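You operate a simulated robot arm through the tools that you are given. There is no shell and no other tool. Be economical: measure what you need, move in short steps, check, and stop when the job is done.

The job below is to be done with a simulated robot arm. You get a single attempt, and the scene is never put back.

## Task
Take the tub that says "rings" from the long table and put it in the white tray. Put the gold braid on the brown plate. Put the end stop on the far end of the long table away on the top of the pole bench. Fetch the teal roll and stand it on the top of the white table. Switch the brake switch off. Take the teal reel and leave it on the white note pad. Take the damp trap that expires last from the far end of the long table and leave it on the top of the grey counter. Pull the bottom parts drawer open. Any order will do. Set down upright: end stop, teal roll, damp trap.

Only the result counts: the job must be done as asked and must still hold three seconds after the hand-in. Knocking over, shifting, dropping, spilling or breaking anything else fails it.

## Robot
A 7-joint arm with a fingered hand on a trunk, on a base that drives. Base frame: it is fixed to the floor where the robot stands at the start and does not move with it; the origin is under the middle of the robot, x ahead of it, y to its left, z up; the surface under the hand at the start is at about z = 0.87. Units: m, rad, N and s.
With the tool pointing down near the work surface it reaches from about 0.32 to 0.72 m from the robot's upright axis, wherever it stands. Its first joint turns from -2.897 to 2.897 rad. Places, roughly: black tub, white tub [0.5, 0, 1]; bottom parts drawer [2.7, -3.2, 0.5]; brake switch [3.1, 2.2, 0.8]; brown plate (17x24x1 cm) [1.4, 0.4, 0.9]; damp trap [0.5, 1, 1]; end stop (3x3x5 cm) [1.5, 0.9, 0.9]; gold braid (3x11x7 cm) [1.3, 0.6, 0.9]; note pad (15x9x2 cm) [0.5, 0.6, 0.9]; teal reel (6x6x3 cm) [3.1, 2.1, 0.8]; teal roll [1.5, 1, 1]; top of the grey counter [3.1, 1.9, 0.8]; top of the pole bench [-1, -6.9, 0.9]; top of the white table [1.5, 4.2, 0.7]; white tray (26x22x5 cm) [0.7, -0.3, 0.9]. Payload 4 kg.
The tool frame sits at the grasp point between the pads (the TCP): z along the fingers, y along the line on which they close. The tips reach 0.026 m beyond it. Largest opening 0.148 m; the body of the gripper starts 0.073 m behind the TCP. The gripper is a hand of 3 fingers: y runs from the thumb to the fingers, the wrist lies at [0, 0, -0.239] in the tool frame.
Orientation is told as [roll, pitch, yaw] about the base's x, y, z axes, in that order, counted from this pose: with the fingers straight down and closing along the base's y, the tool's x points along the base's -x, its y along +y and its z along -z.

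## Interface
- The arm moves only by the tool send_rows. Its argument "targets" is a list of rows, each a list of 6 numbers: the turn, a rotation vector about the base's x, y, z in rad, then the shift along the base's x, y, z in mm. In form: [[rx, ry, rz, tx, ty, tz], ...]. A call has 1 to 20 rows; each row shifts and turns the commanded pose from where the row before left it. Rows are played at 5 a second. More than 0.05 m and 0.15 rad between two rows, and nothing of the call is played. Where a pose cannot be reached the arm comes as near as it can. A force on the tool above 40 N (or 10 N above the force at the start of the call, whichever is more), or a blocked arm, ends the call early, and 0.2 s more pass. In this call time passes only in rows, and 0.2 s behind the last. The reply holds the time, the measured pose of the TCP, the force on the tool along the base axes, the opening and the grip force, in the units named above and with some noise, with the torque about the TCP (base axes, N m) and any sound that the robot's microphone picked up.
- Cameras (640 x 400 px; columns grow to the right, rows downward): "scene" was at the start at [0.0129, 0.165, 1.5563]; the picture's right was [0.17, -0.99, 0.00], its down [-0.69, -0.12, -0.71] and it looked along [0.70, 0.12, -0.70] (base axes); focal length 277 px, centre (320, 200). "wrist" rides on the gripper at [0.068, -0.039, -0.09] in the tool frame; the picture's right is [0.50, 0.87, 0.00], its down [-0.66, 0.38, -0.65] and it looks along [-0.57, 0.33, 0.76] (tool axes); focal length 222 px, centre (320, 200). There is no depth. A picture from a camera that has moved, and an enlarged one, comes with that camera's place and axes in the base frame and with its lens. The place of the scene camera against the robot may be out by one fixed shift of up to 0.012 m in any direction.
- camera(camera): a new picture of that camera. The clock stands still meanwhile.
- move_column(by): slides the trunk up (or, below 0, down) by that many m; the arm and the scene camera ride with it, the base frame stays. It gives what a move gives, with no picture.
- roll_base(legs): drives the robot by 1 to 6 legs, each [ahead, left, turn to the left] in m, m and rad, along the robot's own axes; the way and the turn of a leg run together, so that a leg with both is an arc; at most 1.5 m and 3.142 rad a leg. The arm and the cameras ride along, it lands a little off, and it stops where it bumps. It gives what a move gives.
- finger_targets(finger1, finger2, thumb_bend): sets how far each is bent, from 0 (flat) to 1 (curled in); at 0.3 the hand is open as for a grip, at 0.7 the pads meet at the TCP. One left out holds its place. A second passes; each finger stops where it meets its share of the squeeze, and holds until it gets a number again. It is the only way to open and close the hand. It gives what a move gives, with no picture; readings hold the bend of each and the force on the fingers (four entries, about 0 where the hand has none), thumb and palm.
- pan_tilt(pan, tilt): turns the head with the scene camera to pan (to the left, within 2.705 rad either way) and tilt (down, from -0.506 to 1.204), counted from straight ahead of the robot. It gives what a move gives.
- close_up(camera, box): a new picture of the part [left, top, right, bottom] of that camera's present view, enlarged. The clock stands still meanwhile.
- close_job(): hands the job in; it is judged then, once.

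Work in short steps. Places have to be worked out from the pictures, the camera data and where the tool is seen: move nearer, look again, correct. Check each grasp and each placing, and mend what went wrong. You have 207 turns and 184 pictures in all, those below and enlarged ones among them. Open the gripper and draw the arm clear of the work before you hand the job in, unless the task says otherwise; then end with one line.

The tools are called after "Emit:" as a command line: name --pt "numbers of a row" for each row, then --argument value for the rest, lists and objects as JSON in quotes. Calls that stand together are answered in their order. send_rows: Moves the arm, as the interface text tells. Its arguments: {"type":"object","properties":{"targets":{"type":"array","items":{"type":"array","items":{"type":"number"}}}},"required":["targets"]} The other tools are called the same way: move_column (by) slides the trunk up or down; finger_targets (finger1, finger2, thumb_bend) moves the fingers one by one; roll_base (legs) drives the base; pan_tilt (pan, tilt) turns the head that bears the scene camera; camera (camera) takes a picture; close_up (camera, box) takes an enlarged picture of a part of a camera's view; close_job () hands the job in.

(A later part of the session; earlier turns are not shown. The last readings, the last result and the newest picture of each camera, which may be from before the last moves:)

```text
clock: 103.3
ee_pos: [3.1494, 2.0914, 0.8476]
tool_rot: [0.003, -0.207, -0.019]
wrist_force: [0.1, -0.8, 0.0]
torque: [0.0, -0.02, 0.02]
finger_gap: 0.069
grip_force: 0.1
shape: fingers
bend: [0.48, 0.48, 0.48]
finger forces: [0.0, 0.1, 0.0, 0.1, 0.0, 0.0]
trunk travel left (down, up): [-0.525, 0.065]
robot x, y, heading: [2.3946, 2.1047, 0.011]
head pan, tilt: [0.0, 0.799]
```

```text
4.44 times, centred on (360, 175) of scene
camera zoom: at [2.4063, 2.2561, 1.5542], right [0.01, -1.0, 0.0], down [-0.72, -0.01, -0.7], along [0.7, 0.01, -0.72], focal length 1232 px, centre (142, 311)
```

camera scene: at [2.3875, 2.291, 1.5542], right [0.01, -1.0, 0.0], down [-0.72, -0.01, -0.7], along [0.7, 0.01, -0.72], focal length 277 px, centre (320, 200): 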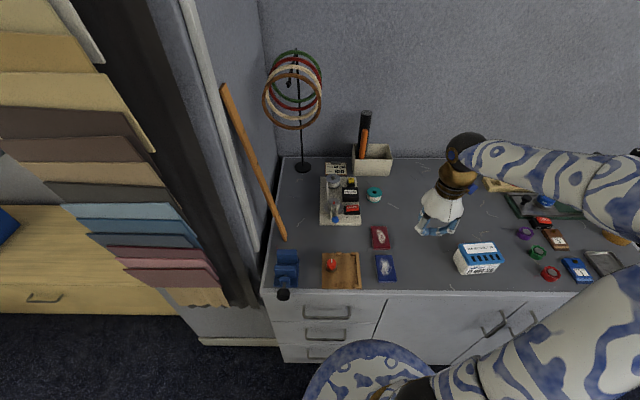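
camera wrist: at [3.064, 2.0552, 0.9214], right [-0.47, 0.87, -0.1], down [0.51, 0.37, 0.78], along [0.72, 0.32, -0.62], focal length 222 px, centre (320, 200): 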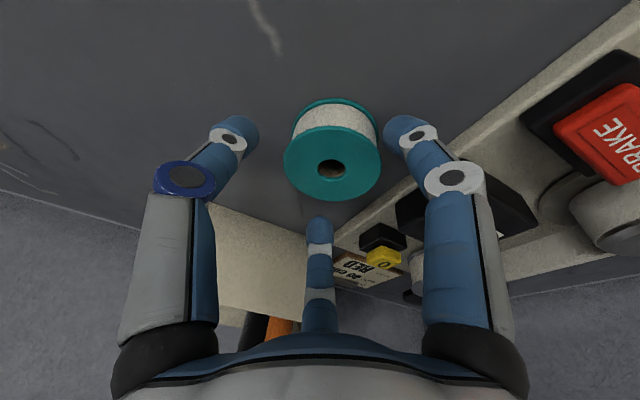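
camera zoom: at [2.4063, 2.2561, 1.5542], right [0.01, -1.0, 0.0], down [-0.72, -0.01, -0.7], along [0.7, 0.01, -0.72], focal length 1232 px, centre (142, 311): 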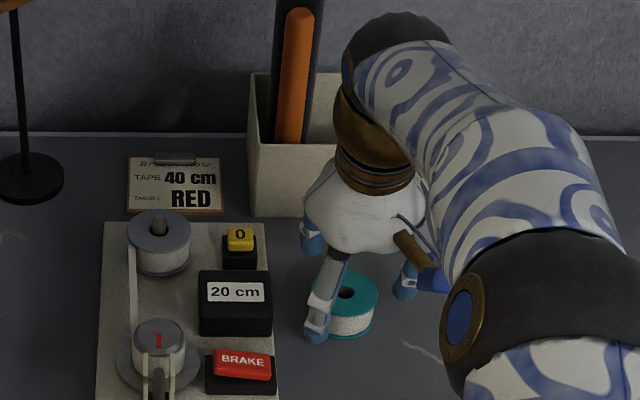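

Device untouched; reel centred between the fingers. Lower 10 mm and close fully.

Emit:
send_rows --pt "0 0 0 -2 0 -6" --pt "0 0 0 0 0 -4"

Emit:
finger_targets --finger1 0.75 --finger2 0.75 --thumb_bend 0.75

Emit:
camera --camera "wrist"

```text
clock: 103.9
ee_pos: [3.1487, 2.0926, 0.8428]
tool_rot: [0.004, -0.212, -0.018]
wrist_force: [-3.5, 0.9, 25.3]
torque: [0.59, 1.08, 0.11]
finger_gap: 0.0683
grip_force: 12.3
shape: fingers
bend: [0.47, 0.48, 0.48]
finger forces: [24.9, 0.1, 0.0, 0.0, 0.0, 0.0]
trunk travel left (down, up): [-0.525, 0.065]
robot x, y, heading: [2.3963, 2.1041, 0.011]
head pan, tilt: [0.0, 0.799]
```

```text
clock: 104.9
ee_pos: [3.1461, 2.0916, 0.8384]
tool_rot: [0.004, -0.208, -0.016]
wrist_force: [-0.7, -3.5, 11.8]
torque: [0.12, 0.26, 0.01]
finger_gap: 0.0447
grip_force: 19.6
shape: fingers
bend: [0.39, 0.61, 0.67]
finger forces: [16.2, 8.8, 0.0, 0.0, 13.7, 0.0]
trunk travel left (down, up): [-0.525, 0.065]
robot x, y, heading: [2.3954, 2.1065, 0.013]
head pan, tilt: [0.0, 0.799]
```

```text
120 pictures are left
camera wrist: at [3.0608, 2.0545, 0.9118], right [-0.47, 0.87, -0.1], down [0.51, 0.37, 0.78], along [0.72, 0.32, -0.62], focal length 222 px, centre (320, 200)
```

wrist: 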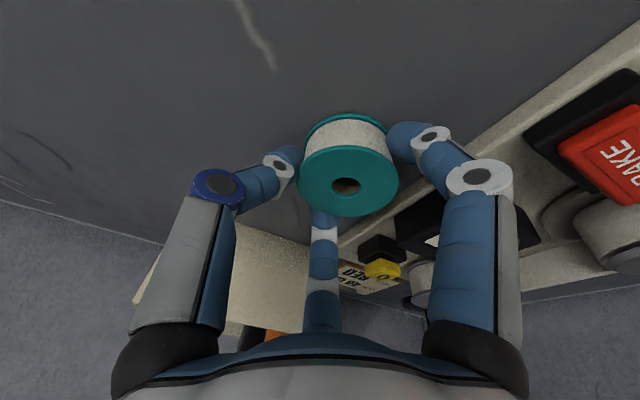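

Three contacts on the reel. I lift gently and check it comes along.

Emit:
send_rows --pt "0 0 0 0 0 15" --pt "0 0 0 0 0 25" --pt "0 0 0 -10 0 35" --pt "0 0 0 -20 -5 35"

Emit:
camera --camera "wrist"

```text
clock: 105.9
ee_pos: [3.1181, 2.0873, 0.9505]
tool_rot: [0.004, -0.206, -0.017]
wrist_force: [-0.1, -0.3, -0.5]
torque: [-0.03, 0.0, 0.01]
finger_gap: 0.045
grip_force: 14.7
shape: fingers
bend: [0.39, 0.61, 0.67]
finger forces: [7.8, 9.0, 0.1, 0.0, 12.0, 0.1]
trunk travel left (down, up): [-0.525, 0.065]
robot x, y, heading: [2.3971, 2.1022, 0.009]
head pan, tilt: [0.0, 0.799]
```

```text
119 pictures are left
camera wrist: at [3.0317, 2.0496, 1.0233], right [-0.47, 0.87, -0.1], down [0.51, 0.37, 0.78], along [0.71, 0.32, -0.62], focal length 222 px, centre (320, 200)
```

wrist: 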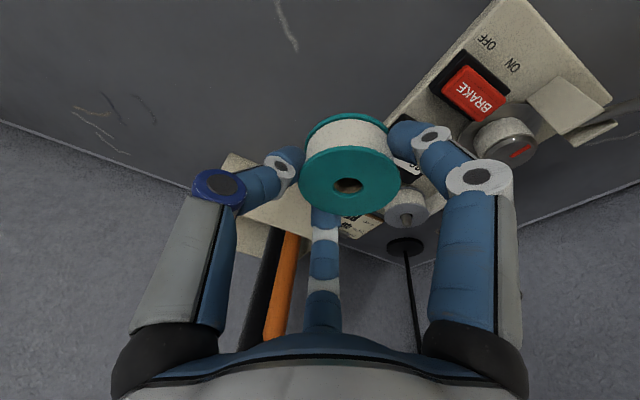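

Reel held. I tuck the hand, then drive back round to the front of the long table opposite the note pad.

Emit:
send_rows --pt "0 0 0 -40 0 20" --pt "0 0 0 -40 0 20" --pt "0 0 0 -40 0 20" --pt "0 0 0 -40 0 20" --pt "0 0 0 -40 0 20" --pt "0 0 0 -40 0 20" --pt "0 0 0 -40 0 20" --pt "0 0 0 -20 0 20"

Emit:
roll_base --legs '[[-0.45, 0, 0], [0, 0.5, 0], [-1.5, 0, 0], [-0.85, 0, 0], [0, -1.5, 0], [0, -0.53, 0]]'

Emit:
pan_tilt --pan 0.0 --tilt 0.95

Emit:
camera --camera "scene"

```text
clock: 107.7
ee_pos: [2.8161, 2.0873, 1.108]
tool_rot: [0.002, -0.208, -0.017]
wrist_force: [0.5, -0.1, -0.9]
torque: [-0.02, -0.02, -0.02]
finger_gap: 0.0445
grip_force: 14.2
shape: fingers
bend: [0.39, 0.61, 0.67]
finger forces: [8.0, 8.6, 0.0, 0.1, 11.9, 0.0]
trunk travel left (down, up): [-0.525, 0.065]
robot x, y, heading: [2.3948, 2.1075, 0.012]
head pan, tilt: [0.0, 0.799]
```

```text
clock: 133.9
ee_pos: [0.0257, 0.5072, 1.1072]
tool_rot: [0.003, -0.209, -0.02]
wrist_force: [0.6, 0.5, -0.3]
torque: [0.0, 0.0, -0.02]
finger_gap: 0.0445
grip_force: 14.3
shape: fingers
bend: [0.39, 0.61, 0.67]
finger forces: [8.1, 8.6, 0.1, 0.0, 12.0, 0.1]
trunk travel left (down, up): [-0.525, 0.065]
robot x, y, heading: [-0.3982, 0.5234, 0.007]
head pan, tilt: [0.0, 0.799]
```

```text
clock: 134.6
ee_pos: [0.0247, 0.5077, 1.1087]
tool_rot: [0.004, -0.206, -0.019]
wrist_force: [-0.1, -0.1, -0.6]
torque: [-0.03, 0.0, -0.03]
finger_gap: 0.0445
grip_force: 14.4
shape: fingers
bend: [0.39, 0.61, 0.67]
finger forces: [8.1, 8.7, 0.1, 0.1, 12.0, 0.0]
trunk travel left (down, up): [-0.525, 0.065]
robot x, y, heading: [-0.3979, 0.525, 0.004]
head pan, tilt: [0.0, 0.949]
```

```text
118 pictures are left
camera scene: at [-0.3944, 0.6764, 1.5427], right [0.01, -1.0, 0.0], down [-0.81, -0.01, -0.58], along [0.58, 0.0, -0.81], focal length 277 px, centre (320, 200)
```

scene: 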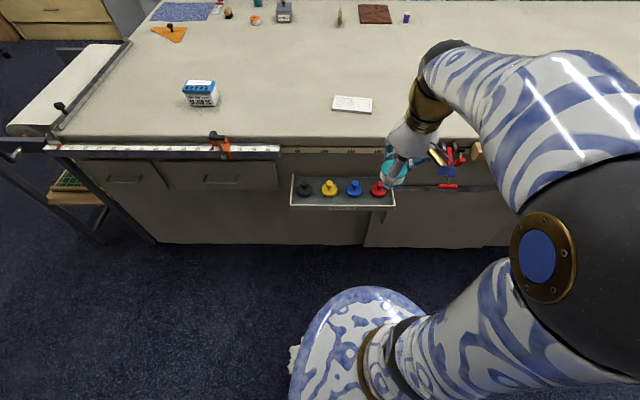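

Note pad at about (0.532, 0.556). Base front reaches ~0.25 m ahead, drawer front is x≈0.165, so I advance to x≈−0.165.

Emit:
roll_base --legs '[[0.235, 0.02, 0]]'

Emit:
send_rows --pt "0 0 0 40 4 -6" --pt "0 0 0 40 4 -6" --pt "0 0 0 40 4 -6" --pt "0 0 0 40 4 -6" --pt "0 0 0 40 4 -6" --pt "0 0 0 35 3 -6"

Emit:
camera --camera "wrist"

Emit:
camera --camera "scene"

```text
clock: 136.4
ee_pos: [0.2604, 0.5265, 1.1075]
tool_rot: [0.005, -0.207, -0.021]
wrist_force: [0.0, 0.5, 0.2]
torque: [-0.04, 0.01, 0.01]
finger_gap: 0.0443
grip_force: 14.3
shape: fingers
bend: [0.39, 0.61, 0.67]
finger forces: [8.1, 8.6, 0.1, 0.0, 11.9, 0.0]
trunk travel left (down, up): [-0.525, 0.065]
robot x, y, heading: [-0.162, 0.544, 0.011]
head pan, tilt: [0.0, 0.949]
```

```text
clock: 137.8
ee_pos: [0.4956, 0.5506, 1.0718]
tool_rot: [0.004, -0.204, -0.021]
wrist_force: [-0.4, -0.1, -1.3]
torque: [0.0, -0.01, 0.01]
finger_gap: 0.0443
grip_force: 14.3
shape: fingers
bend: [0.39, 0.61, 0.68]
finger forces: [8.2, 8.6, 0.1, 0.1, 11.8, 0.0]
trunk travel left (down, up): [-0.525, 0.065]
robot x, y, heading: [-0.1614, 0.5457, 0.001]
head pan, tilt: [0.0, 0.949]
```

```text
117 pictures are left
camera wrist: at [0.4088, 0.5137, 1.1456], right [-0.47, 0.88, -0.1], down [0.51, 0.37, 0.78], along [0.72, 0.31, -0.62], focal length 222 px, centre (320, 200)
```

wrist: 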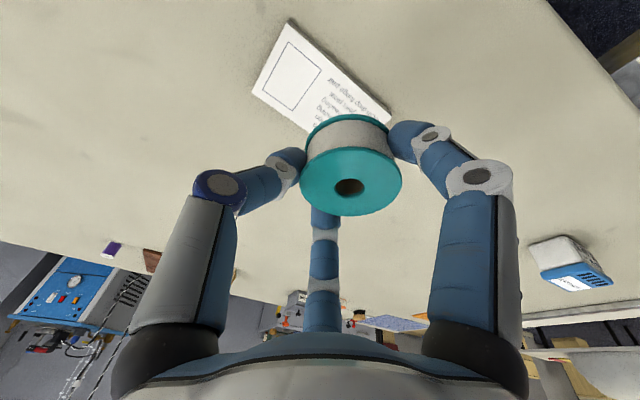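

```text
116 pictures are left
camera scene: at [-0.1584, 0.6979, 1.5427], right [0.01, -1.0, 0.0], down [-0.81, -0.01, -0.58], along [0.58, 0.0, -0.81], focal length 277 px, centre (320, 200)
```

scene: 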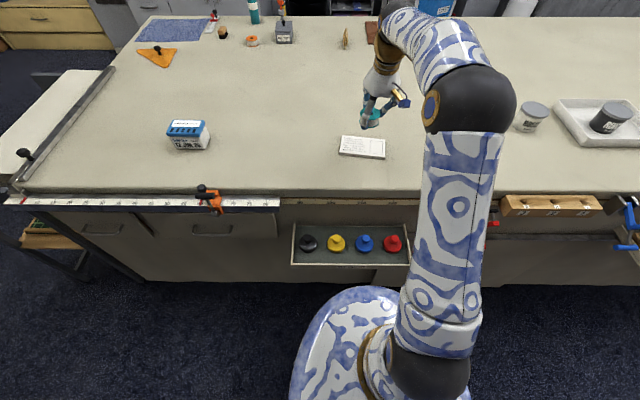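

Pad centre (0.533, 0.557); reel sits ~(−0.01, +0.01) from the TCP. I move over and lower to just above the pad.

Emit:
send_rows --pt "0 0 0 23 -2 0" --pt "0 0 0 23 -1 0" --pt "0 0 0 0 0 -40" --pt "0 0 0 0 0 -40" --pt "0 0 0 0 0 -35"

Emit:
camera --camera "wrist"

Emit:
close_up --camera "scene" --box '[310, 90, 430, 180]'

```text
clock: 139.0
ee_pos: [0.5407, 0.5471, 0.9563]
tool_rot: [0.003, -0.208, -0.02]
wrist_force: [-0.1, 0.0, -0.6]
torque: [0.01, 0.0, -0.03]
finger_gap: 0.0442
grip_force: 14.0
shape: fingers
bend: [0.39, 0.61, 0.68]
finger forces: [8.5, 8.5, 0.0, 0.0, 11.6, 0.0]
trunk travel left (down, up): [-0.525, 0.065]
robot x, y, heading: [-0.1623, 0.5443, 0.006]
head pan, tilt: [0.0, 0.949]
```

```text
115 pictures are left
camera wrist: at [0.4544, 0.5111, 1.0306], right [-0.47, 0.88, -0.1], down [0.51, 0.37, 0.78], along [0.72, 0.31, -0.62], focal length 222 px, centre (320, 200)
```

wrist: 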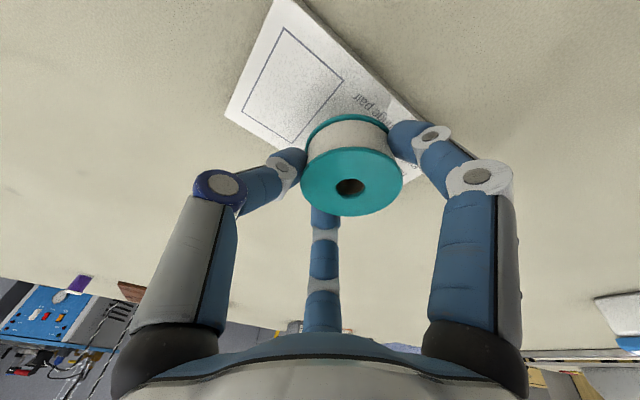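

```text
4.44 times, centred on (370, 135) of scene
camera zoom: at [-0.1587, 0.6978, 1.5427], right [0.01, -1.0, 0.0], down [-0.81, -0.01, -0.58], along [0.58, 0.0, -0.81], focal length 1232 px, centre (98, 489)
```

zoom: 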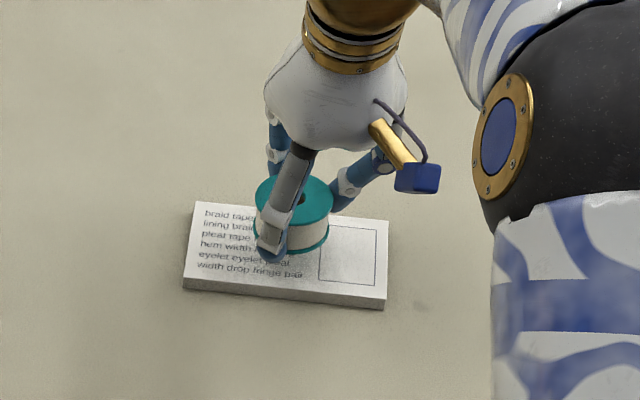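

Well placed over the pad. Lower in small steps to contact.

Emit:
send_rows --pt "0 0 0 0 0 -8" --pt "0 0 0 0 0 -4" --pt "0 0 0 0 0 -3" --pt "0 0 0 0 0 -3"

Emit:
close_up --camera "scene" --box '[310, 90, 430, 180]'

```text
clock: 140.0
ee_pos: [0.5405, 0.5478, 0.9381]
tool_rot: [0.004, -0.207, -0.021]
wrist_force: [-0.3, 0.2, -0.6]
torque: [-0.01, 0.02, 0.0]
finger_gap: 0.0442
grip_force: 14.6
shape: fingers
bend: [0.39, 0.61, 0.68]
finger forces: [8.5, 8.5, 0.1, 0.1, 11.6, 0.0]
trunk travel left (down, up): [-0.525, 0.065]
robot x, y, heading: [-0.1657, 0.5458, 0.009]
head pan, tilt: [0.0, 0.949]
```

```text
4.44 times, centred on (370, 135) of scene
camera zoom: at [-0.1589, 0.6978, 1.5427], right [0.01, -1.0, 0.0], down [-0.81, -0.01, -0.58], along [0.58, 0.0, -0.81], focal length 1232 px, centre (98, 489)
```

zoom: 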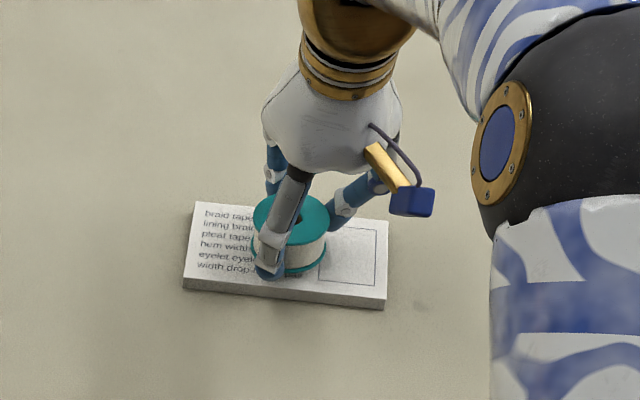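

Still no contact force; two more small steps.

Emit:
send_rows --pt "0 0 0 2 0 -3" --pt "0 0 0 0 0 -2" --pt "0 0 0 0 0 -2"

```text
clock: 140.8
ee_pos: [0.5428, 0.548, 0.9316]
tool_rot: [0.003, -0.208, -0.02]
wrist_force: [-0.3, 1.5, -0.7]
torque: [0.0, 0.0, 0.01]
finger_gap: 0.0441
grip_force: 14.1
shape: fingers
bend: [0.39, 0.61, 0.68]
finger forces: [8.4, 8.5, 0.1, 0.1, 11.6, 0.1]
trunk travel left (down, up): [-0.525, 0.065]
robot x, y, heading: [-0.1637, 0.5475, 0.008]
head pan, tilt: [0.0, 0.949]
```

Continue down by 2 mm steps.

Emit:
send_rows --pt "0 0 0 0 0 -2" --pt "0 0 0 0 0 -2" --pt "0 0 0 0 0 -2"

Emit:
close_up --camera "scene" --box '[310, 90, 430, 180]'

```text
clock: 141.6
ee_pos: [0.542, 0.5479, 0.9298]
tool_rot: [0.004, -0.213, -0.021]
wrist_force: [-2.8, -0.7, 24.1]
torque: [0.57, 0.85, 0.02]
finger_gap: 0.044
grip_force: 27.2
shape: fingers
bend: [0.37, 0.61, 0.68]
finger forces: [31.5, 9.1, 0.0, 0.0, 13.4, 0.1]
trunk travel left (down, up): [-0.525, 0.065]
robot x, y, heading: [-0.1689, 0.5507, 0.007]
head pan, tilt: [0.0, 0.949]
```

```text
4.44 times, centred on (370, 135) of scene
camera zoom: at [-0.1619, 0.6977, 1.5431], right [0.01, -1.0, 0.0], down [-0.81, -0.01, -0.58], along [0.58, 0.0, -0.81], focal length 1232 px, centre (98, 489)
```

zoom: 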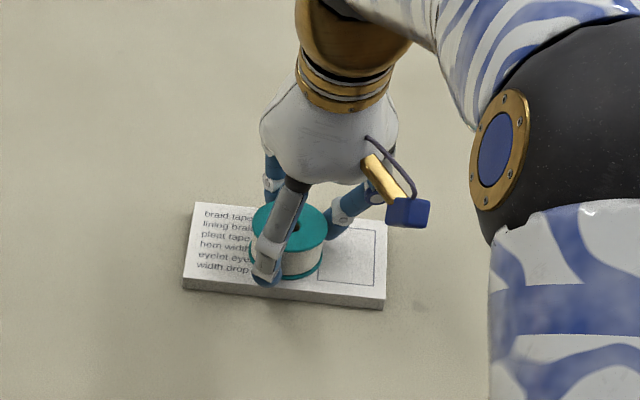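

Finger 1's tip and the reel are on the pad. I ease up 3 mm and open a little, then fully.

Emit:
send_rows --pt "0 0 0 0 0 2"

Emit:
finger_targets --finger1 0.36 --finger2 0.5 --thumb_bend 0.55

Emit:
finger_targets --finger1 0.33 --finger2 0.38 --thumb_bend 0.38

Emit:
close_up --camera "scene" --box '[310, 90, 430, 180]'

```text
clock: 142.0
ee_pos: [0.5411, 0.5463, 0.9292]
tool_rot: [0.003, -0.21, -0.021]
wrist_force: [-0.5, -1.1, 20.7]
torque: [0.47, 0.59, 0.07]
finger_gap: 0.044
grip_force: 25.8
shape: fingers
bend: [0.37, 0.61, 0.68]
finger forces: [28.1, 9.2, 0.0, 0.0, 13.7, 0.0]
trunk travel left (down, up): [-0.525, 0.065]
robot x, y, heading: [-0.1657, 0.5476, 0.008]
head pan, tilt: [0.0, 0.949]
```

```text
clock: 143.0
ee_pos: [0.5418, 0.5479, 0.9293]
tool_rot: [0.002, -0.209, -0.022]
wrist_force: [-0.4, 0.8, 20.7]
torque: [0.51, 0.78, -0.02]
finger_gap: 0.059
grip_force: 10.3
shape: fingers
bend: [0.37, 0.5, 0.55]
finger forces: [20.8, 0.1, 0.0, 0.1, 0.0, 0.1]
trunk travel left (down, up): [-0.525, 0.065]
robot x, y, heading: [-0.1643, 0.5483, 0.004]
head pan, tilt: [0.0, 0.949]
```

```text
clock: 144.0
ee_pos: [0.5416, 0.5476, 0.9281]
tool_rot: [0.003, -0.21, -0.021]
wrist_force: [0.2, -0.7, 14.8]
torque: [0.36, 0.54, 0.0]
finger_gap: 0.0877
grip_force: 7.5
shape: fingers
bend: [0.35, 0.38, 0.38]
finger forces: [15.0, 0.0, 0.0, 0.1, 0.1, 0.0]
trunk travel left (down, up): [-0.525, 0.065]
robot x, y, heading: [-0.1615, 0.5485, 0.006]
head pan, tilt: [0.0, 0.949]
```

```text
4.44 times, centred on (370, 135) of scene
camera zoom: at [-0.1605, 0.6977, 1.5427], right [0.01, -1.0, 0.0], down [-0.81, -0.01, -0.58], along [0.58, 0.0, -0.81], focal length 1232 px, centre (98, 489)
```

zoom: 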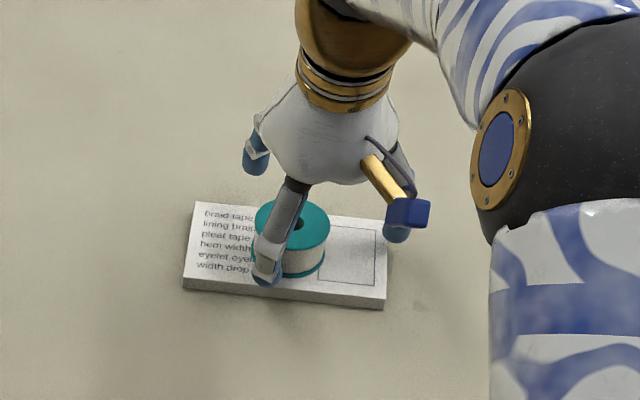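

Reel sits flat on the pad. Lift straight up and check.

Emit:
send_rows --pt "0 0 0 -2 0 10" --pt "0 0 0 -3 0 25" --pt "0 0 0 -5 0 40" --pt "0 0 0 -10 0 40" --pt "0 0 0 -20 0 40"

Emit:
close_up --camera "scene" --box '[310, 90, 430, 180]'

```text
clock: 145.2
ee_pos: [0.5018, 0.548, 1.0826]
tool_rot: [0.003, -0.208, -0.02]
wrist_force: [-0.5, 0.4, 0.0]
torque: [0.01, 0.0, -0.01]
finger_gap: 0.1092
grip_force: 0.0
shape: fingers
bend: [0.33, 0.38, 0.38]
finger forces: [0.1, 0.1, 0.0, 0.0, 0.0, 0.0]
trunk travel left (down, up): [-0.525, 0.065]
robot x, y, heading: [-0.164, 0.5482, 0.008]
head pan, tilt: [0.0, 0.949]
```

```text
4.44 times, centred on (370, 135) of scene
camera zoom: at [-0.1594, 0.6978, 1.5427], right [0.01, -1.0, 0.0], down [-0.81, -0.01, -0.58], along [0.58, 0.0, -0.81], focal length 1232 px, centre (98, 489)
```

zoom: 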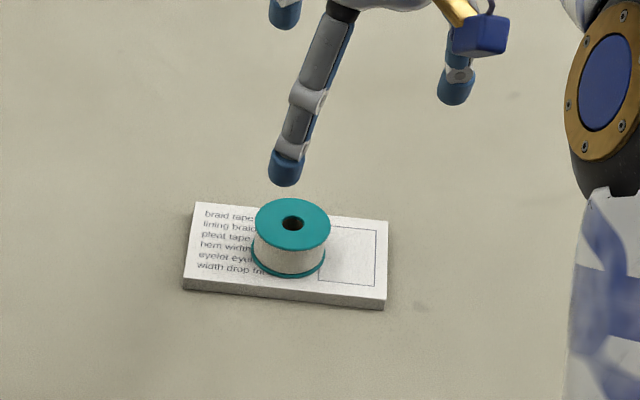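

Reel placed. Next I drive to the back aisle behind the table, turning to face it, with the hand tucked high and straightened.

Emit:
send_rows --pt "0 0.07 0 -30 0 20" --pt "0 0.07 0 -30 0 20" --pt "0 0.067 0 -40 0 20" --pt "0 0 0 -40 0 20" --pt "0 0 0 -40 0 20" --pt "0 0 0 -40 0 20"

Emit:
roll_base --legs '[[-0.25, 0, 0], [0, 1.5, 0], [0, 0.55, 0], [1.5, 0, 0], [1.0, 0, 0], [0, 0, 1.571]]'

Emit:
roll_base --legs '[[0, 0, 1.571], [0, 1.0, 0]]'

Emit:
pan_tilt --pan 0.6 --tilt 0.6

Emit:
camera --camera "scene"

```text
clock: 146.6
ee_pos: [0.2828, 0.5479, 1.2025]
tool_rot: [0.001, 0.001, -0.019]
wrist_force: [0.0, -0.2, 0.2]
torque: [-0.04, -0.01, 0.01]
finger_gap: 0.1093
grip_force: 0.0
shape: fingers
bend: [0.33, 0.38, 0.38]
finger forces: [0.0, 0.0, 0.1, 0.0, 0.0, 0.0]
trunk travel left (down, up): [-0.525, 0.065]
robot x, y, heading: [-0.1611, 0.5489, 0.011]
head pan, tilt: [0.0, 0.949]
```

```text
clock: 173.9
ee_pos: [2.0883, 3.0528, 1.2023]
tool_rot: [-0.001, 0.0, 1.547]
wrist_force: [-0.2, -0.5, 0.8]
torque: [0.0, 0.0, 0.01]
finger_gap: 0.1096
grip_force: 0.0
shape: fingers
bend: [0.33, 0.38, 0.38]
finger forces: [0.1, 0.0, 0.0, 0.0, 0.0, 0.0]
trunk travel left (down, up): [-0.525, 0.065]
robot x, y, heading: [2.087, 2.6072, 1.57]
head pan, tilt: [0.0, 0.949]
```

```text
clock: 182.9
ee_pos: [1.634, 1.6104, 1.2026]
tool_rot: [-0.002, 0.001, 3.115]
wrist_force: [-0.1, -0.5, -0.4]
torque: [0.01, -0.02, -0.03]
finger_gap: 0.1092
grip_force: 0.0
shape: fingers
bend: [0.33, 0.38, 0.38]
finger forces: [0.2, 0.0, 0.0, 0.1, 0.0, 0.0]
trunk travel left (down, up): [-0.525, 0.065]
robot x, y, heading: [2.0784, 1.6058, 3.139]
head pan, tilt: [0.0, 0.949]
```

```text
clock: 183.9
ee_pos: [1.6353, 1.6095, 1.202]
tool_rot: [-0.001, 0.0, 3.114]
wrist_force: [0.8, 0.3, 0.1]
torque: [-0.01, 0.02, 0.01]
finger_gap: 0.1096
grip_force: 0.1
shape: fingers
bend: [0.33, 0.38, 0.38]
finger forces: [0.0, 0.0, 0.0, 0.0, 0.1, 0.0]
trunk travel left (down, up): [-0.525, 0.065]
robot x, y, heading: [2.0797, 1.6045, 3.143]
head pan, tilt: [0.6, 0.6]
```

```text
109 pictures are left
camera scene: at [2.06, 1.4061, 1.5711], right [-0.56, 0.83, 0.0], down [0.47, 0.32, -0.82], along [-0.68, -0.46, -0.57], focal length 277 px, centre (320, 200)
```

scene: 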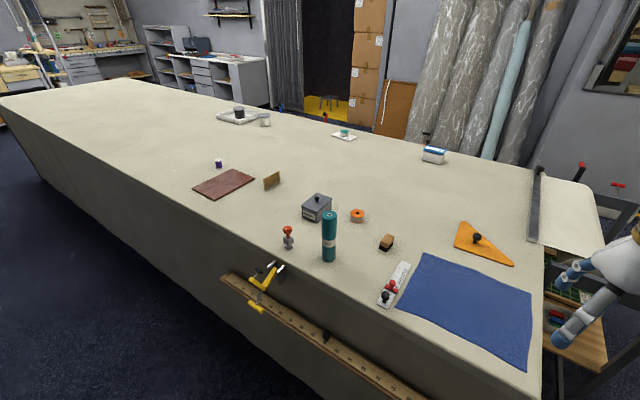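

Good view. I zoom in on the end of the table to identify the end stop, roll, braid and plate.

Emit:
close_up --camera "scene" --box '[260, 190, 420, 315]'

Emit:
close_up --camera "scene" --box '[180, 145, 340, 245]'

```text
3.20 times, centred on (340, 252) of scene
camera zoom: at [2.06, 1.4061, 1.5711], right [-0.56, 0.83, 0.0], down [0.47, 0.32, -0.82], along [-0.68, -0.46, -0.57], focal length 887 px, centre (256, 32)
```

zoom: 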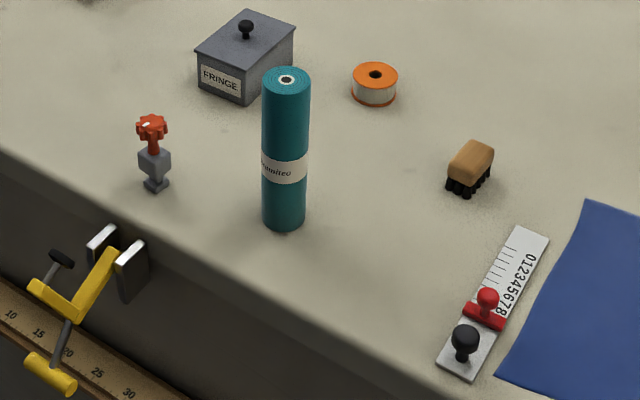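

```text
4.00 times, centred on (260, 195) of scene
camera zoom: at [2.06, 1.4061, 1.5711], right [-0.56, 0.83, 0.0], down [0.47, 0.32, -0.82], along [-0.68, -0.46, -0.57], focal length 1109 px, centre (560, 220)
```

zoom: 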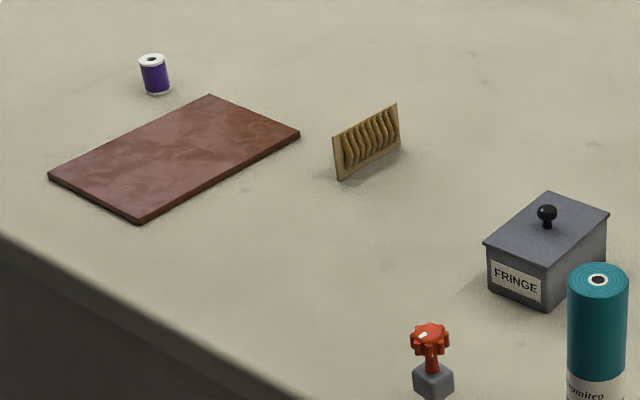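

Braid: stands along x from 1.19 to 1.30 at y≈0.578. Plate spans x 1.257–1.494, y 0.306–0.48. I drive to (1.92, 0.48) facing −x.

Emit:
roll_base --legs '[[0, 1.12, 0], [0.155, 0, 0]]'

Emit:
finger_targets --finger1 0.33 --finger2 0.33 --thumb_bend 0.33

Emit:
pan_tilt --pan 0.0 --tilt 0.8

Emit:
camera --camera "scene"

```text
clock: 190.6
ee_pos: [1.4742, 0.4798, 1.2032]
tool_rot: [-0.002, 0.0, 3.11]
wrist_force: [-0.1, 0.5, -0.7]
torque: [0.01, 0.01, -0.01]
finger_gap: 0.1096
grip_force: 0.0
shape: fingers
bend: [0.33, 0.38, 0.38]
finger forces: [0.0, 0.1, 0.1, 0.1, 0.1, 0.0]
trunk travel left (down, up): [-0.525, 0.065]
robot x, y, heading: [1.9197, 0.4716, 3.14]
head pan, tilt: [0.6, 0.6]
```

```text
clock: 191.6
ee_pos: [1.4745, 0.479, 1.2029]
tool_rot: [-0.001, 0.001, 3.11]
wrist_force: [-0.1, -0.2, 0.3]
torque: [0.0, 0.0, 0.02]
finger_gap: 0.1171
grip_force: 0.1
shape: fingers
bend: [0.33, 0.33, 0.33]
finger forces: [0.0, 0.1, 0.0, 0.0, 0.0, 0.0]
trunk travel left (down, up): [-0.525, 0.065]
robot x, y, heading: [1.9236, 0.4752, 3.137]
head pan, tilt: [0.6, 0.6]
```

```text
clock: 192.6
ee_pos: [1.4737, 0.4793, 1.2022]
tool_rot: [-0.001, 0.0, 3.111]
wrist_force: [0.5, 0.9, 0.1]
torque: [0.0, -0.04, -0.01]
finger_gap: 0.1171
grip_force: 0.0
shape: fingers
bend: [0.33, 0.33, 0.33]
finger forces: [0.1, 0.0, 0.0, 0.0, 0.0, 0.0]
trunk travel left (down, up): [-0.525, 0.065]
robot x, y, heading: [1.9203, 0.4764, 3.135]
head pan, tilt: [0.0, 0.799]
```

```text
106 pictures are left
camera scene: at [1.8911, 0.3236, 1.5542], right [0.01, 1.0, 0.0], down [0.72, 0.0, -0.7], along [-0.7, 0.0, -0.72], focal length 277 px, centre (320, 200)
```

scene: 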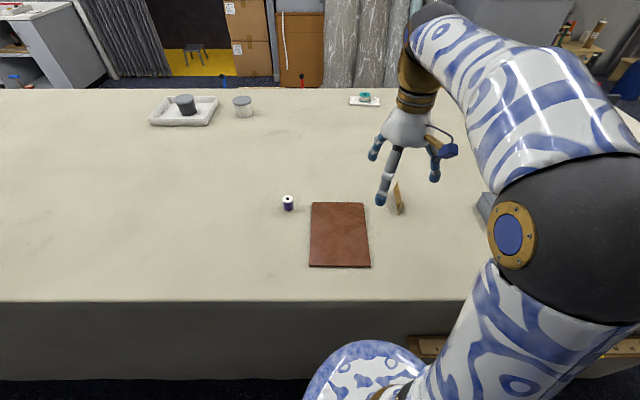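

Braid confirmed near (1.25, 0.58). I move the hand above it.

Emit:
send_rows --pt "0 0 0 -32 14 -28" --pt "0 0 0 -32 14 -28" --pt "0 0 0 -32 15 -28" --pt "0 0 0 -32 14 -28" --pt "0 0 0 -32 15 -28" --pt "0 0 0 -32 14 -20" --pt "0 0 0 -31 14 0"

Emit:
camera --camera "wrist"

Emit:
camera --camera "scene"

```text
clock: 194.2
ee_pos: [1.2499, 0.5805, 1.0424]
tool_rot: [-0.003, 0.001, 3.108]
wrist_force: [0.0, 0.8, -0.4]
torque: [-0.01, -0.02, 0.04]
finger_gap: 0.1175
grip_force: 0.1
shape: fingers
bend: [0.33, 0.33, 0.33]
finger forces: [0.0, 0.1, 0.1, 0.1, 0.0, 0.0]
trunk travel left (down, up): [-0.525, 0.065]
robot x, y, heading: [1.9203, 0.4781, 3.135]
head pan, tilt: [0.0, 0.799]
```

```text
105 pictures are left
camera wrist: at [1.3168, 0.617, 1.1311], right [0.47, -0.88, 0.0], down [-0.67, -0.36, 0.65], along [-0.58, -0.31, -0.76], focal length 222 px, centre (320, 200)
```

wrist: 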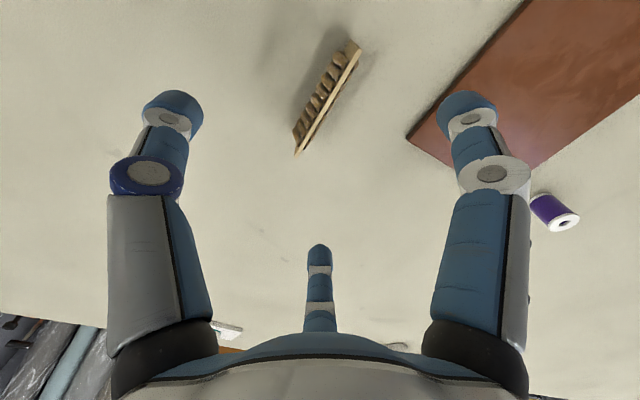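

```text
104 pictures are left
camera scene: at [1.8902, 0.3238, 1.5542], right [0.01, 1.0, 0.0], down [0.72, 0.0, -0.7], along [-0.7, 0.0, -0.72], focal length 277 px, centre (320, 200)
```

scene: 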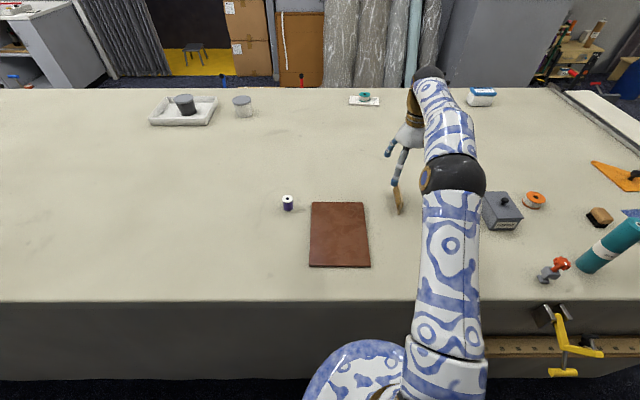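

Card top edge at y≈0.584, x 1.21–1.31. I centre and descend to z≈0.908, then close.

Emit:
send_rows --pt "0 0 0 10 4 -30" --pt "0 0 0 0 0 -40" --pt "0 0 0 0 0 -40" --pt "0 0 0 0 0 -23"

Emit:
finger_targets --finger1 0.55 --finger2 0.55 --thumb_bend 0.5

Emit:
camera --camera "wrist"

```text
clock: 195.2
ee_pos: [1.2615, 0.5823, 0.9097]
tool_rot: [-0.003, 0.002, 3.11]
wrist_force: [-0.8, 0.2, 0.3]
torque: [0.03, 0.02, 0.03]
finger_gap: 0.1172
grip_force: 0.1
shape: fingers
bend: [0.33, 0.33, 0.33]
finger forces: [0.0, 0.0, 0.0, 0.0, 0.0, 0.0]
trunk travel left (down, up): [-0.525, 0.065]
robot x, y, heading: [1.9224, 0.4756, 3.133]
head pan, tilt: [0.0, 0.799]
```

```text
clock: 196.3
ee_pos: [1.2607, 0.5821, 0.9127]
tool_rot: [-0.002, -0.01, 3.111]
wrist_force: [4.0, -2.0, 20.5]
torque: [-0.58, -0.98, 0.03]
finger_gap: 0.0647
grip_force: 9.9
shape: fingers
bend: [0.48, 0.55, 0.5]
finger forces: [20.2, 0.0, 0.0, 0.0, 0.4, 0.0]
trunk travel left (down, up): [-0.525, 0.065]
robot x, y, heading: [1.9206, 0.4716, 3.138]
head pan, tilt: [0.0, 0.799]
stopped: the force on the tool passed its limit at 41 N (the readings are from after the stop); the commanded pose is now the measured one
```

```text
103 pictures are left
camera wrist: at [1.3291, 0.6189, 1.003], right [0.47, -0.88, 0.0], down [-0.66, -0.36, 0.66], along [-0.58, -0.31, -0.75], focal length 222 px, centre (320, 200)
```

wrist: 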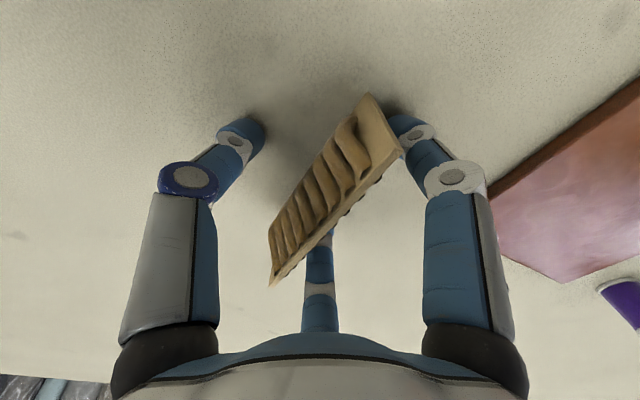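

Finger 1's tip hit the table: tips extend ~4 cm beyond TCP at mid-bend. Raise 12 mm and finish closing.

Emit:
send_rows --pt "0 0.01 0 0 2 12"

Emit:
finger_targets --finger1 0.62 --finger2 0.62 --thumb_bend 0.62

Emit:
camera --camera "wrist"

```text
clock: 196.7
ee_pos: [1.2593, 0.5846, 0.9231]
tool_rot: [0.0, -0.014, 3.11]
wrist_force: [0.3, 0.6, 0.1]
torque: [0.0, 0.01, 0.0]
finger_gap: 0.0553
grip_force: 0.3
shape: fingers
bend: [0.55, 0.55, 0.5]
finger forces: [0.3, 0.1, 0.1, 0.0, 0.0, 0.0]
trunk travel left (down, up): [-0.525, 0.065]
robot x, y, heading: [1.9189, 0.4727, 3.136]
head pan, tilt: [0.0, 0.799]
```

```text
clock: 197.7
ee_pos: [1.2587, 0.5846, 0.9233]
tool_rot: [-0.001, -0.013, 3.111]
wrist_force: [-1.0, 0.1, 0.0]
torque: [-0.03, 0.0, 0.0]
finger_gap: 0.0273
grip_force: 1.9
shape: fingers
bend: [0.61, 0.61, 0.61]
finger forces: [0.9, 0.9, 0.1, 0.0, 1.8, 0.0]
trunk travel left (down, up): [-0.525, 0.065]
robot x, y, heading: [1.9205, 0.4755, 3.138]
head pan, tilt: [0.0, 0.799]
```

```text
102 pictures are left
camera wrist: at [1.3288, 0.6216, 1.0121], right [0.47, -0.88, -0.01], down [-0.66, -0.36, 0.66], along [-0.59, -0.31, -0.75], focal length 222 px, centre (320, 200)
```

wrist: 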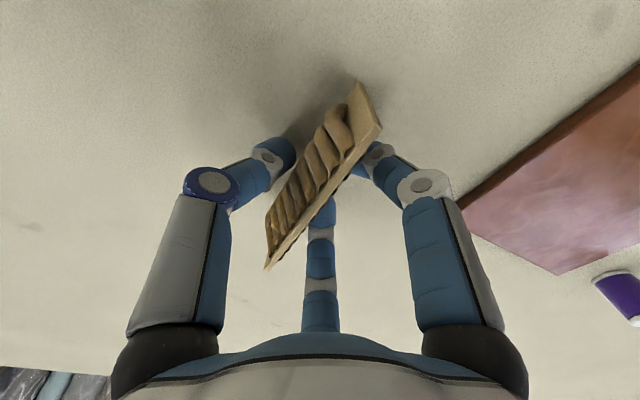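

All three touch the card lightly. Firm up the grip and lift.

Emit:
finger_targets --finger1 0.75 --finger2 0.75 --thumb_bend 0.75

Emit:
send_rows --pt "0 0 0 0 0 15" --pt "0 0 0 0 0 25" --pt "0 0 0 0 0 30"

Emit:
camera --camera "wrist"

```text
clock: 198.7
ee_pos: [1.2599, 0.5839, 0.9225]
tool_rot: [0.0, -0.014, 3.111]
wrist_force: [-0.8, 0.3, 0.1]
torque: [0.0, 0.0, 0.02]
finger_gap: 0.0215
grip_force: 16.3
shape: fingers
bend: [0.64, 0.64, 0.65]
finger forces: [7.9, 8.0, 0.0, 0.0, 15.7, 0.0]
trunk travel left (down, up): [-0.525, 0.065]
robot x, y, heading: [1.9216, 0.4737, 3.134]
head pan, tilt: [0.0, 0.799]
```

```text
clock: 199.5
ee_pos: [1.2592, 0.5846, 0.9952]
tool_rot: [-0.002, -0.014, 3.111]
wrist_force: [-0.5, -0.1, -0.9]
torque: [-0.02, 0.02, 0.02]
finger_gap: 0.0218
grip_force: 15.9
shape: fingers
bend: [0.64, 0.64, 0.65]
finger forces: [7.9, 7.9, 0.0, 0.1, 15.9, 0.0]
trunk travel left (down, up): [-0.525, 0.065]
robot x, y, heading: [1.9206, 0.4749, 3.137]
head pan, tilt: [0.0, 0.799]
```

```text
101 pictures are left
camera wrist: at [1.3287, 0.6216, 1.0833], right [0.47, -0.88, -0.01], down [-0.66, -0.36, 0.66], along [-0.59, -0.31, -0.75], focal length 222 px, centre (320, 200)
```

wrist: 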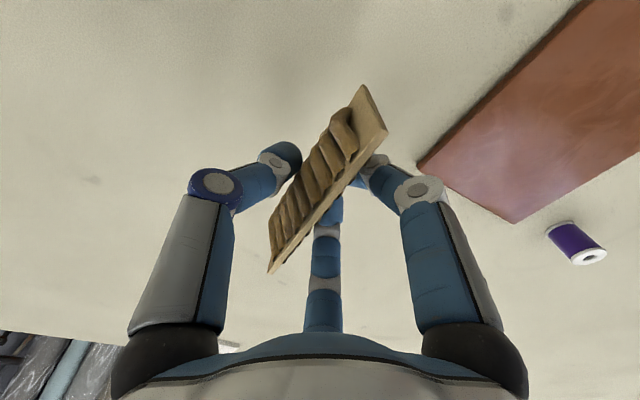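

Card lifted. I move over the plate centre and lower to just above it.

Emit:
send_rows --pt "0 0 0 24 -39 5" --pt "0 0 0 24 -39 0" --pt "0 0 0 24 -39 0" --pt "0 0 0 24 -38 0" --pt "0 0 0 21 -37 0" --pt "0 0 0 0 0 -30" --pt "0 0 0 0 0 -25"

Emit:
camera --camera "wrist"

Emit:
camera --camera "scene"

```text
clock: 201.1
ee_pos: [1.3759, 0.392, 0.9429]
tool_rot: [0.001, -0.015, 3.109]
wrist_force: [-0.3, -0.1, -0.6]
torque: [0.02, 0.02, 0.0]
finger_gap: 0.0214
grip_force: 16.0
shape: fingers
bend: [0.64, 0.64, 0.65]
finger forces: [7.8, 7.8, 0.1, 0.0, 15.7, 0.1]
trunk travel left (down, up): [-0.525, 0.065]
robot x, y, heading: [1.9143, 0.4718, 3.132]
head pan, tilt: [0.0, 0.799]
```

```text
100 pictures are left
camera wrist: at [1.4453, 0.4296, 1.0319], right [0.47, -0.88, -0.01], down [-0.66, -0.36, 0.66], along [-0.59, -0.31, -0.75], focal length 222 px, centre (320, 200)
```

wrist: 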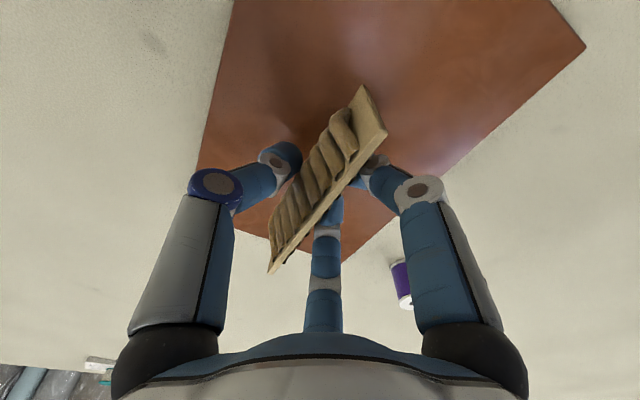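

```text
99 pictures are left
camera scene: at [1.8907, 0.3237, 1.5542], right [0.01, 1.0, 0.0], down [0.72, 0.0, -0.7], along [-0.7, 0.0, -0.72], focal length 277 px, centre (320, 200)
```

scene: 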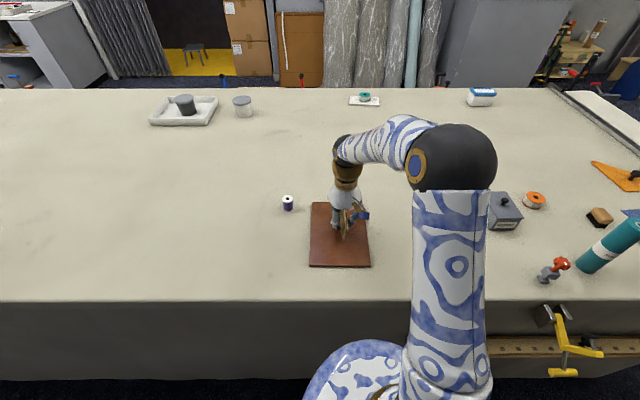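

Right above the plate. Lower in small steps to contact.

Emit:
send_rows --pt "0 0 0 0 0 -5" --pt "0 0 0 0 0 -3" --pt "0 0 0 0 0 -3" --pt "0 0 0 0 0 -2"

```text
clock: 202.1
ee_pos: [1.3767, 0.3914, 0.9311]
tool_rot: [0.0, -0.015, 3.108]
wrist_force: [0.1, -0.6, 3.3]
torque: [0.08, 0.0, 0.01]
finger_gap: 0.0213
grip_force: 16.8
shape: fingers
bend: [0.64, 0.64, 0.66]
finger forces: [8.5, 8.5, 0.0, 0.1, 16.7, 0.0]
trunk travel left (down, up): [-0.525, 0.065]
robot x, y, heading: [1.9182, 0.4781, 3.128]
head pan, tilt: [0.0, 0.799]
```

Contact (≈4 N). Release gently.

Emit:
finger_targets --finger1 0.58 --finger2 0.58 --thumb_bend 0.58

Emit:
finger_targets --finger1 0.38 --finger2 0.38 --thumb_bend 0.38

Emit:
send_rows --pt "0 0 0 0 0 20" --pt "0 0 0 0 0 40" --pt "0 0 0 0 0 45" --pt "0 0 0 0 0 45" --pt "0 0 0 20 0 40" --pt "0 0 0 20 0 40"

Emit:
close_up --camera "scene" --box '[260, 170, 420, 280]'

```text
clock: 203.1
ee_pos: [1.3763, 0.3924, 0.9294]
tool_rot: [0.0, -0.013, 3.11]
wrist_force: [-0.4, -0.3, 0.2]
torque: [-0.01, -0.03, 0.02]
finger_gap: 0.0389
grip_force: 0.1
shape: fingers
bend: [0.57, 0.57, 0.57]
finger forces: [0.0, 0.0, 0.0, 0.0, 0.0, 0.0]
trunk travel left (down, up): [-0.525, 0.065]
robot x, y, heading: [1.9208, 0.4722, 3.14]
head pan, tilt: [0.0, 0.799]
```

```text
clock: 204.1
ee_pos: [1.3778, 0.3916, 0.9291]
tool_rot: [-0.001, -0.014, 3.11]
wrist_force: [0.2, -0.3, -0.8]
torque: [0.0, -0.03, -0.02]
finger_gap: 0.101
grip_force: 0.2
shape: fingers
bend: [0.38, 0.38, 0.38]
finger forces: [0.0, 0.0, 0.0, 0.1, 0.1, 0.0]
trunk travel left (down, up): [-0.525, 0.065]
robot x, y, heading: [1.9214, 0.4753, 3.135]
head pan, tilt: [0.0, 0.799]
```

```text
clock: 205.5
ee_pos: [1.4175, 0.3932, 1.1608]
tool_rot: [-0.002, -0.015, 3.111]
wrist_force: [0.1, 1.0, 0.1]
torque: [-0.03, 0.0, -0.01]
finger_gap: 0.1011
grip_force: 0.0
shape: fingers
bend: [0.38, 0.38, 0.38]
finger forces: [0.0, 0.1, 0.1, 0.0, 0.0, 0.1]
trunk travel left (down, up): [-0.525, 0.065]
robot x, y, heading: [1.9234, 0.4731, 3.137]
head pan, tilt: [0.0, 0.799]
```

```text
3.64 times, centred on (340, 225) of scene
camera zoom: at [1.8915, 0.3236, 1.5542], right [0.01, 1.0, 0.0], down [0.72, 0.0, -0.7], along [-0.7, 0.0, -0.72], focal length 1008 px, centre (247, 109)
```

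zoom: 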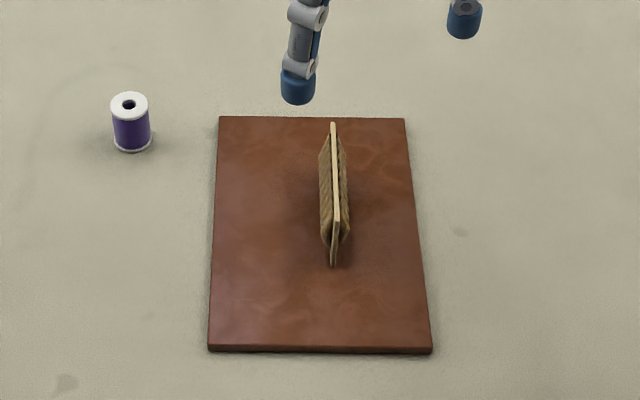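

Braid is on the plate. Now the teal roll at ≈(1.49, 1.06): raise the hand and shift the base to about (2.02, 1.09).

Emit:
send_rows --pt "0 0 0 20 20 30" --pt "0 0 0 20 20 30" --pt "0 0 0 20 20 20"

Emit:
roll_base --legs '[[-0.1, 0, 0], [0, -0.62, 0]]'

Emit:
camera --camera "scene"

Emit:
camera --camera "wrist"

```text
clock: 206.3
ee_pos: [1.4783, 0.4528, 1.2395]
tool_rot: [0.001, -0.012, 3.11]
wrist_force: [0.9, -0.2, 0.1]
torque: [0.03, -0.04, -0.05]
finger_gap: 0.1011
grip_force: 0.0
shape: fingers
bend: [0.38, 0.38, 0.38]
finger forces: [0.1, 0.0, 0.0, 0.1, 0.0, 0.0]
trunk travel left (down, up): [-0.525, 0.065]
robot x, y, heading: [1.9207, 0.4724, 3.14]
head pan, tilt: [0.0, 0.799]
```

```text
clock: 210.5
ee_pos: [1.5828, 1.0705, 1.2401]
tool_rot: [0.0, -0.013, 3.11]
wrist_force: [-0.3, -0.3, -0.1]
torque: [-0.03, -0.04, -0.02]
finger_gap: 0.1013
grip_force: 0.1
shape: fingers
bend: [0.38, 0.38, 0.38]
finger forces: [0.0, 0.0, 0.0, 0.1, 0.2, 0.1]
trunk travel left (down, up): [-0.525, 0.065]
robot x, y, heading: [2.025, 1.0899, 3.132]
head pan, tilt: [0.0, 0.799]
```

```text
97 pictures are left
camera scene: at [1.9955, 0.9415, 1.5543], right [0.01, 1.0, 0.0], down [0.72, 0.0, -0.7], along [-0.7, 0.0, -0.72], focal length 277 px, centre (320, 200)
```

scene: 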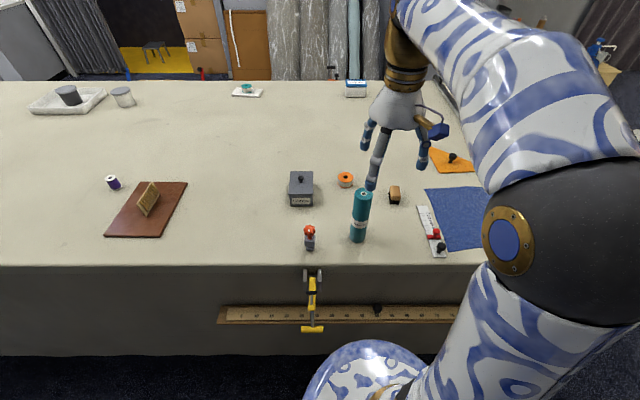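

```text
96 pictures are left
camera wrist: at [1.6505, 1.1077, 1.3285], right [0.47, -0.88, -0.01], down [-0.66, -0.36, 0.66], along [-0.59, -0.31, -0.75], focal length 222 px, centre (320, 200)
```

wrist: 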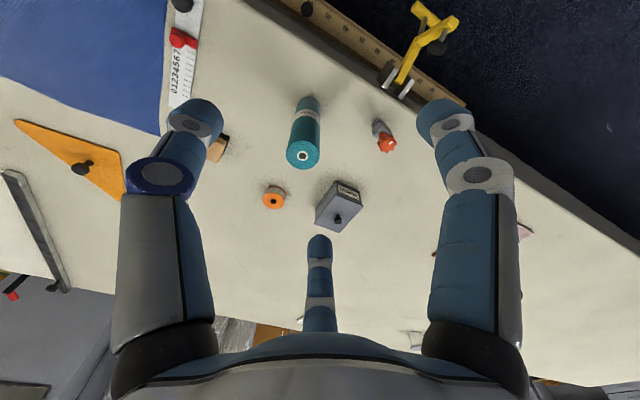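

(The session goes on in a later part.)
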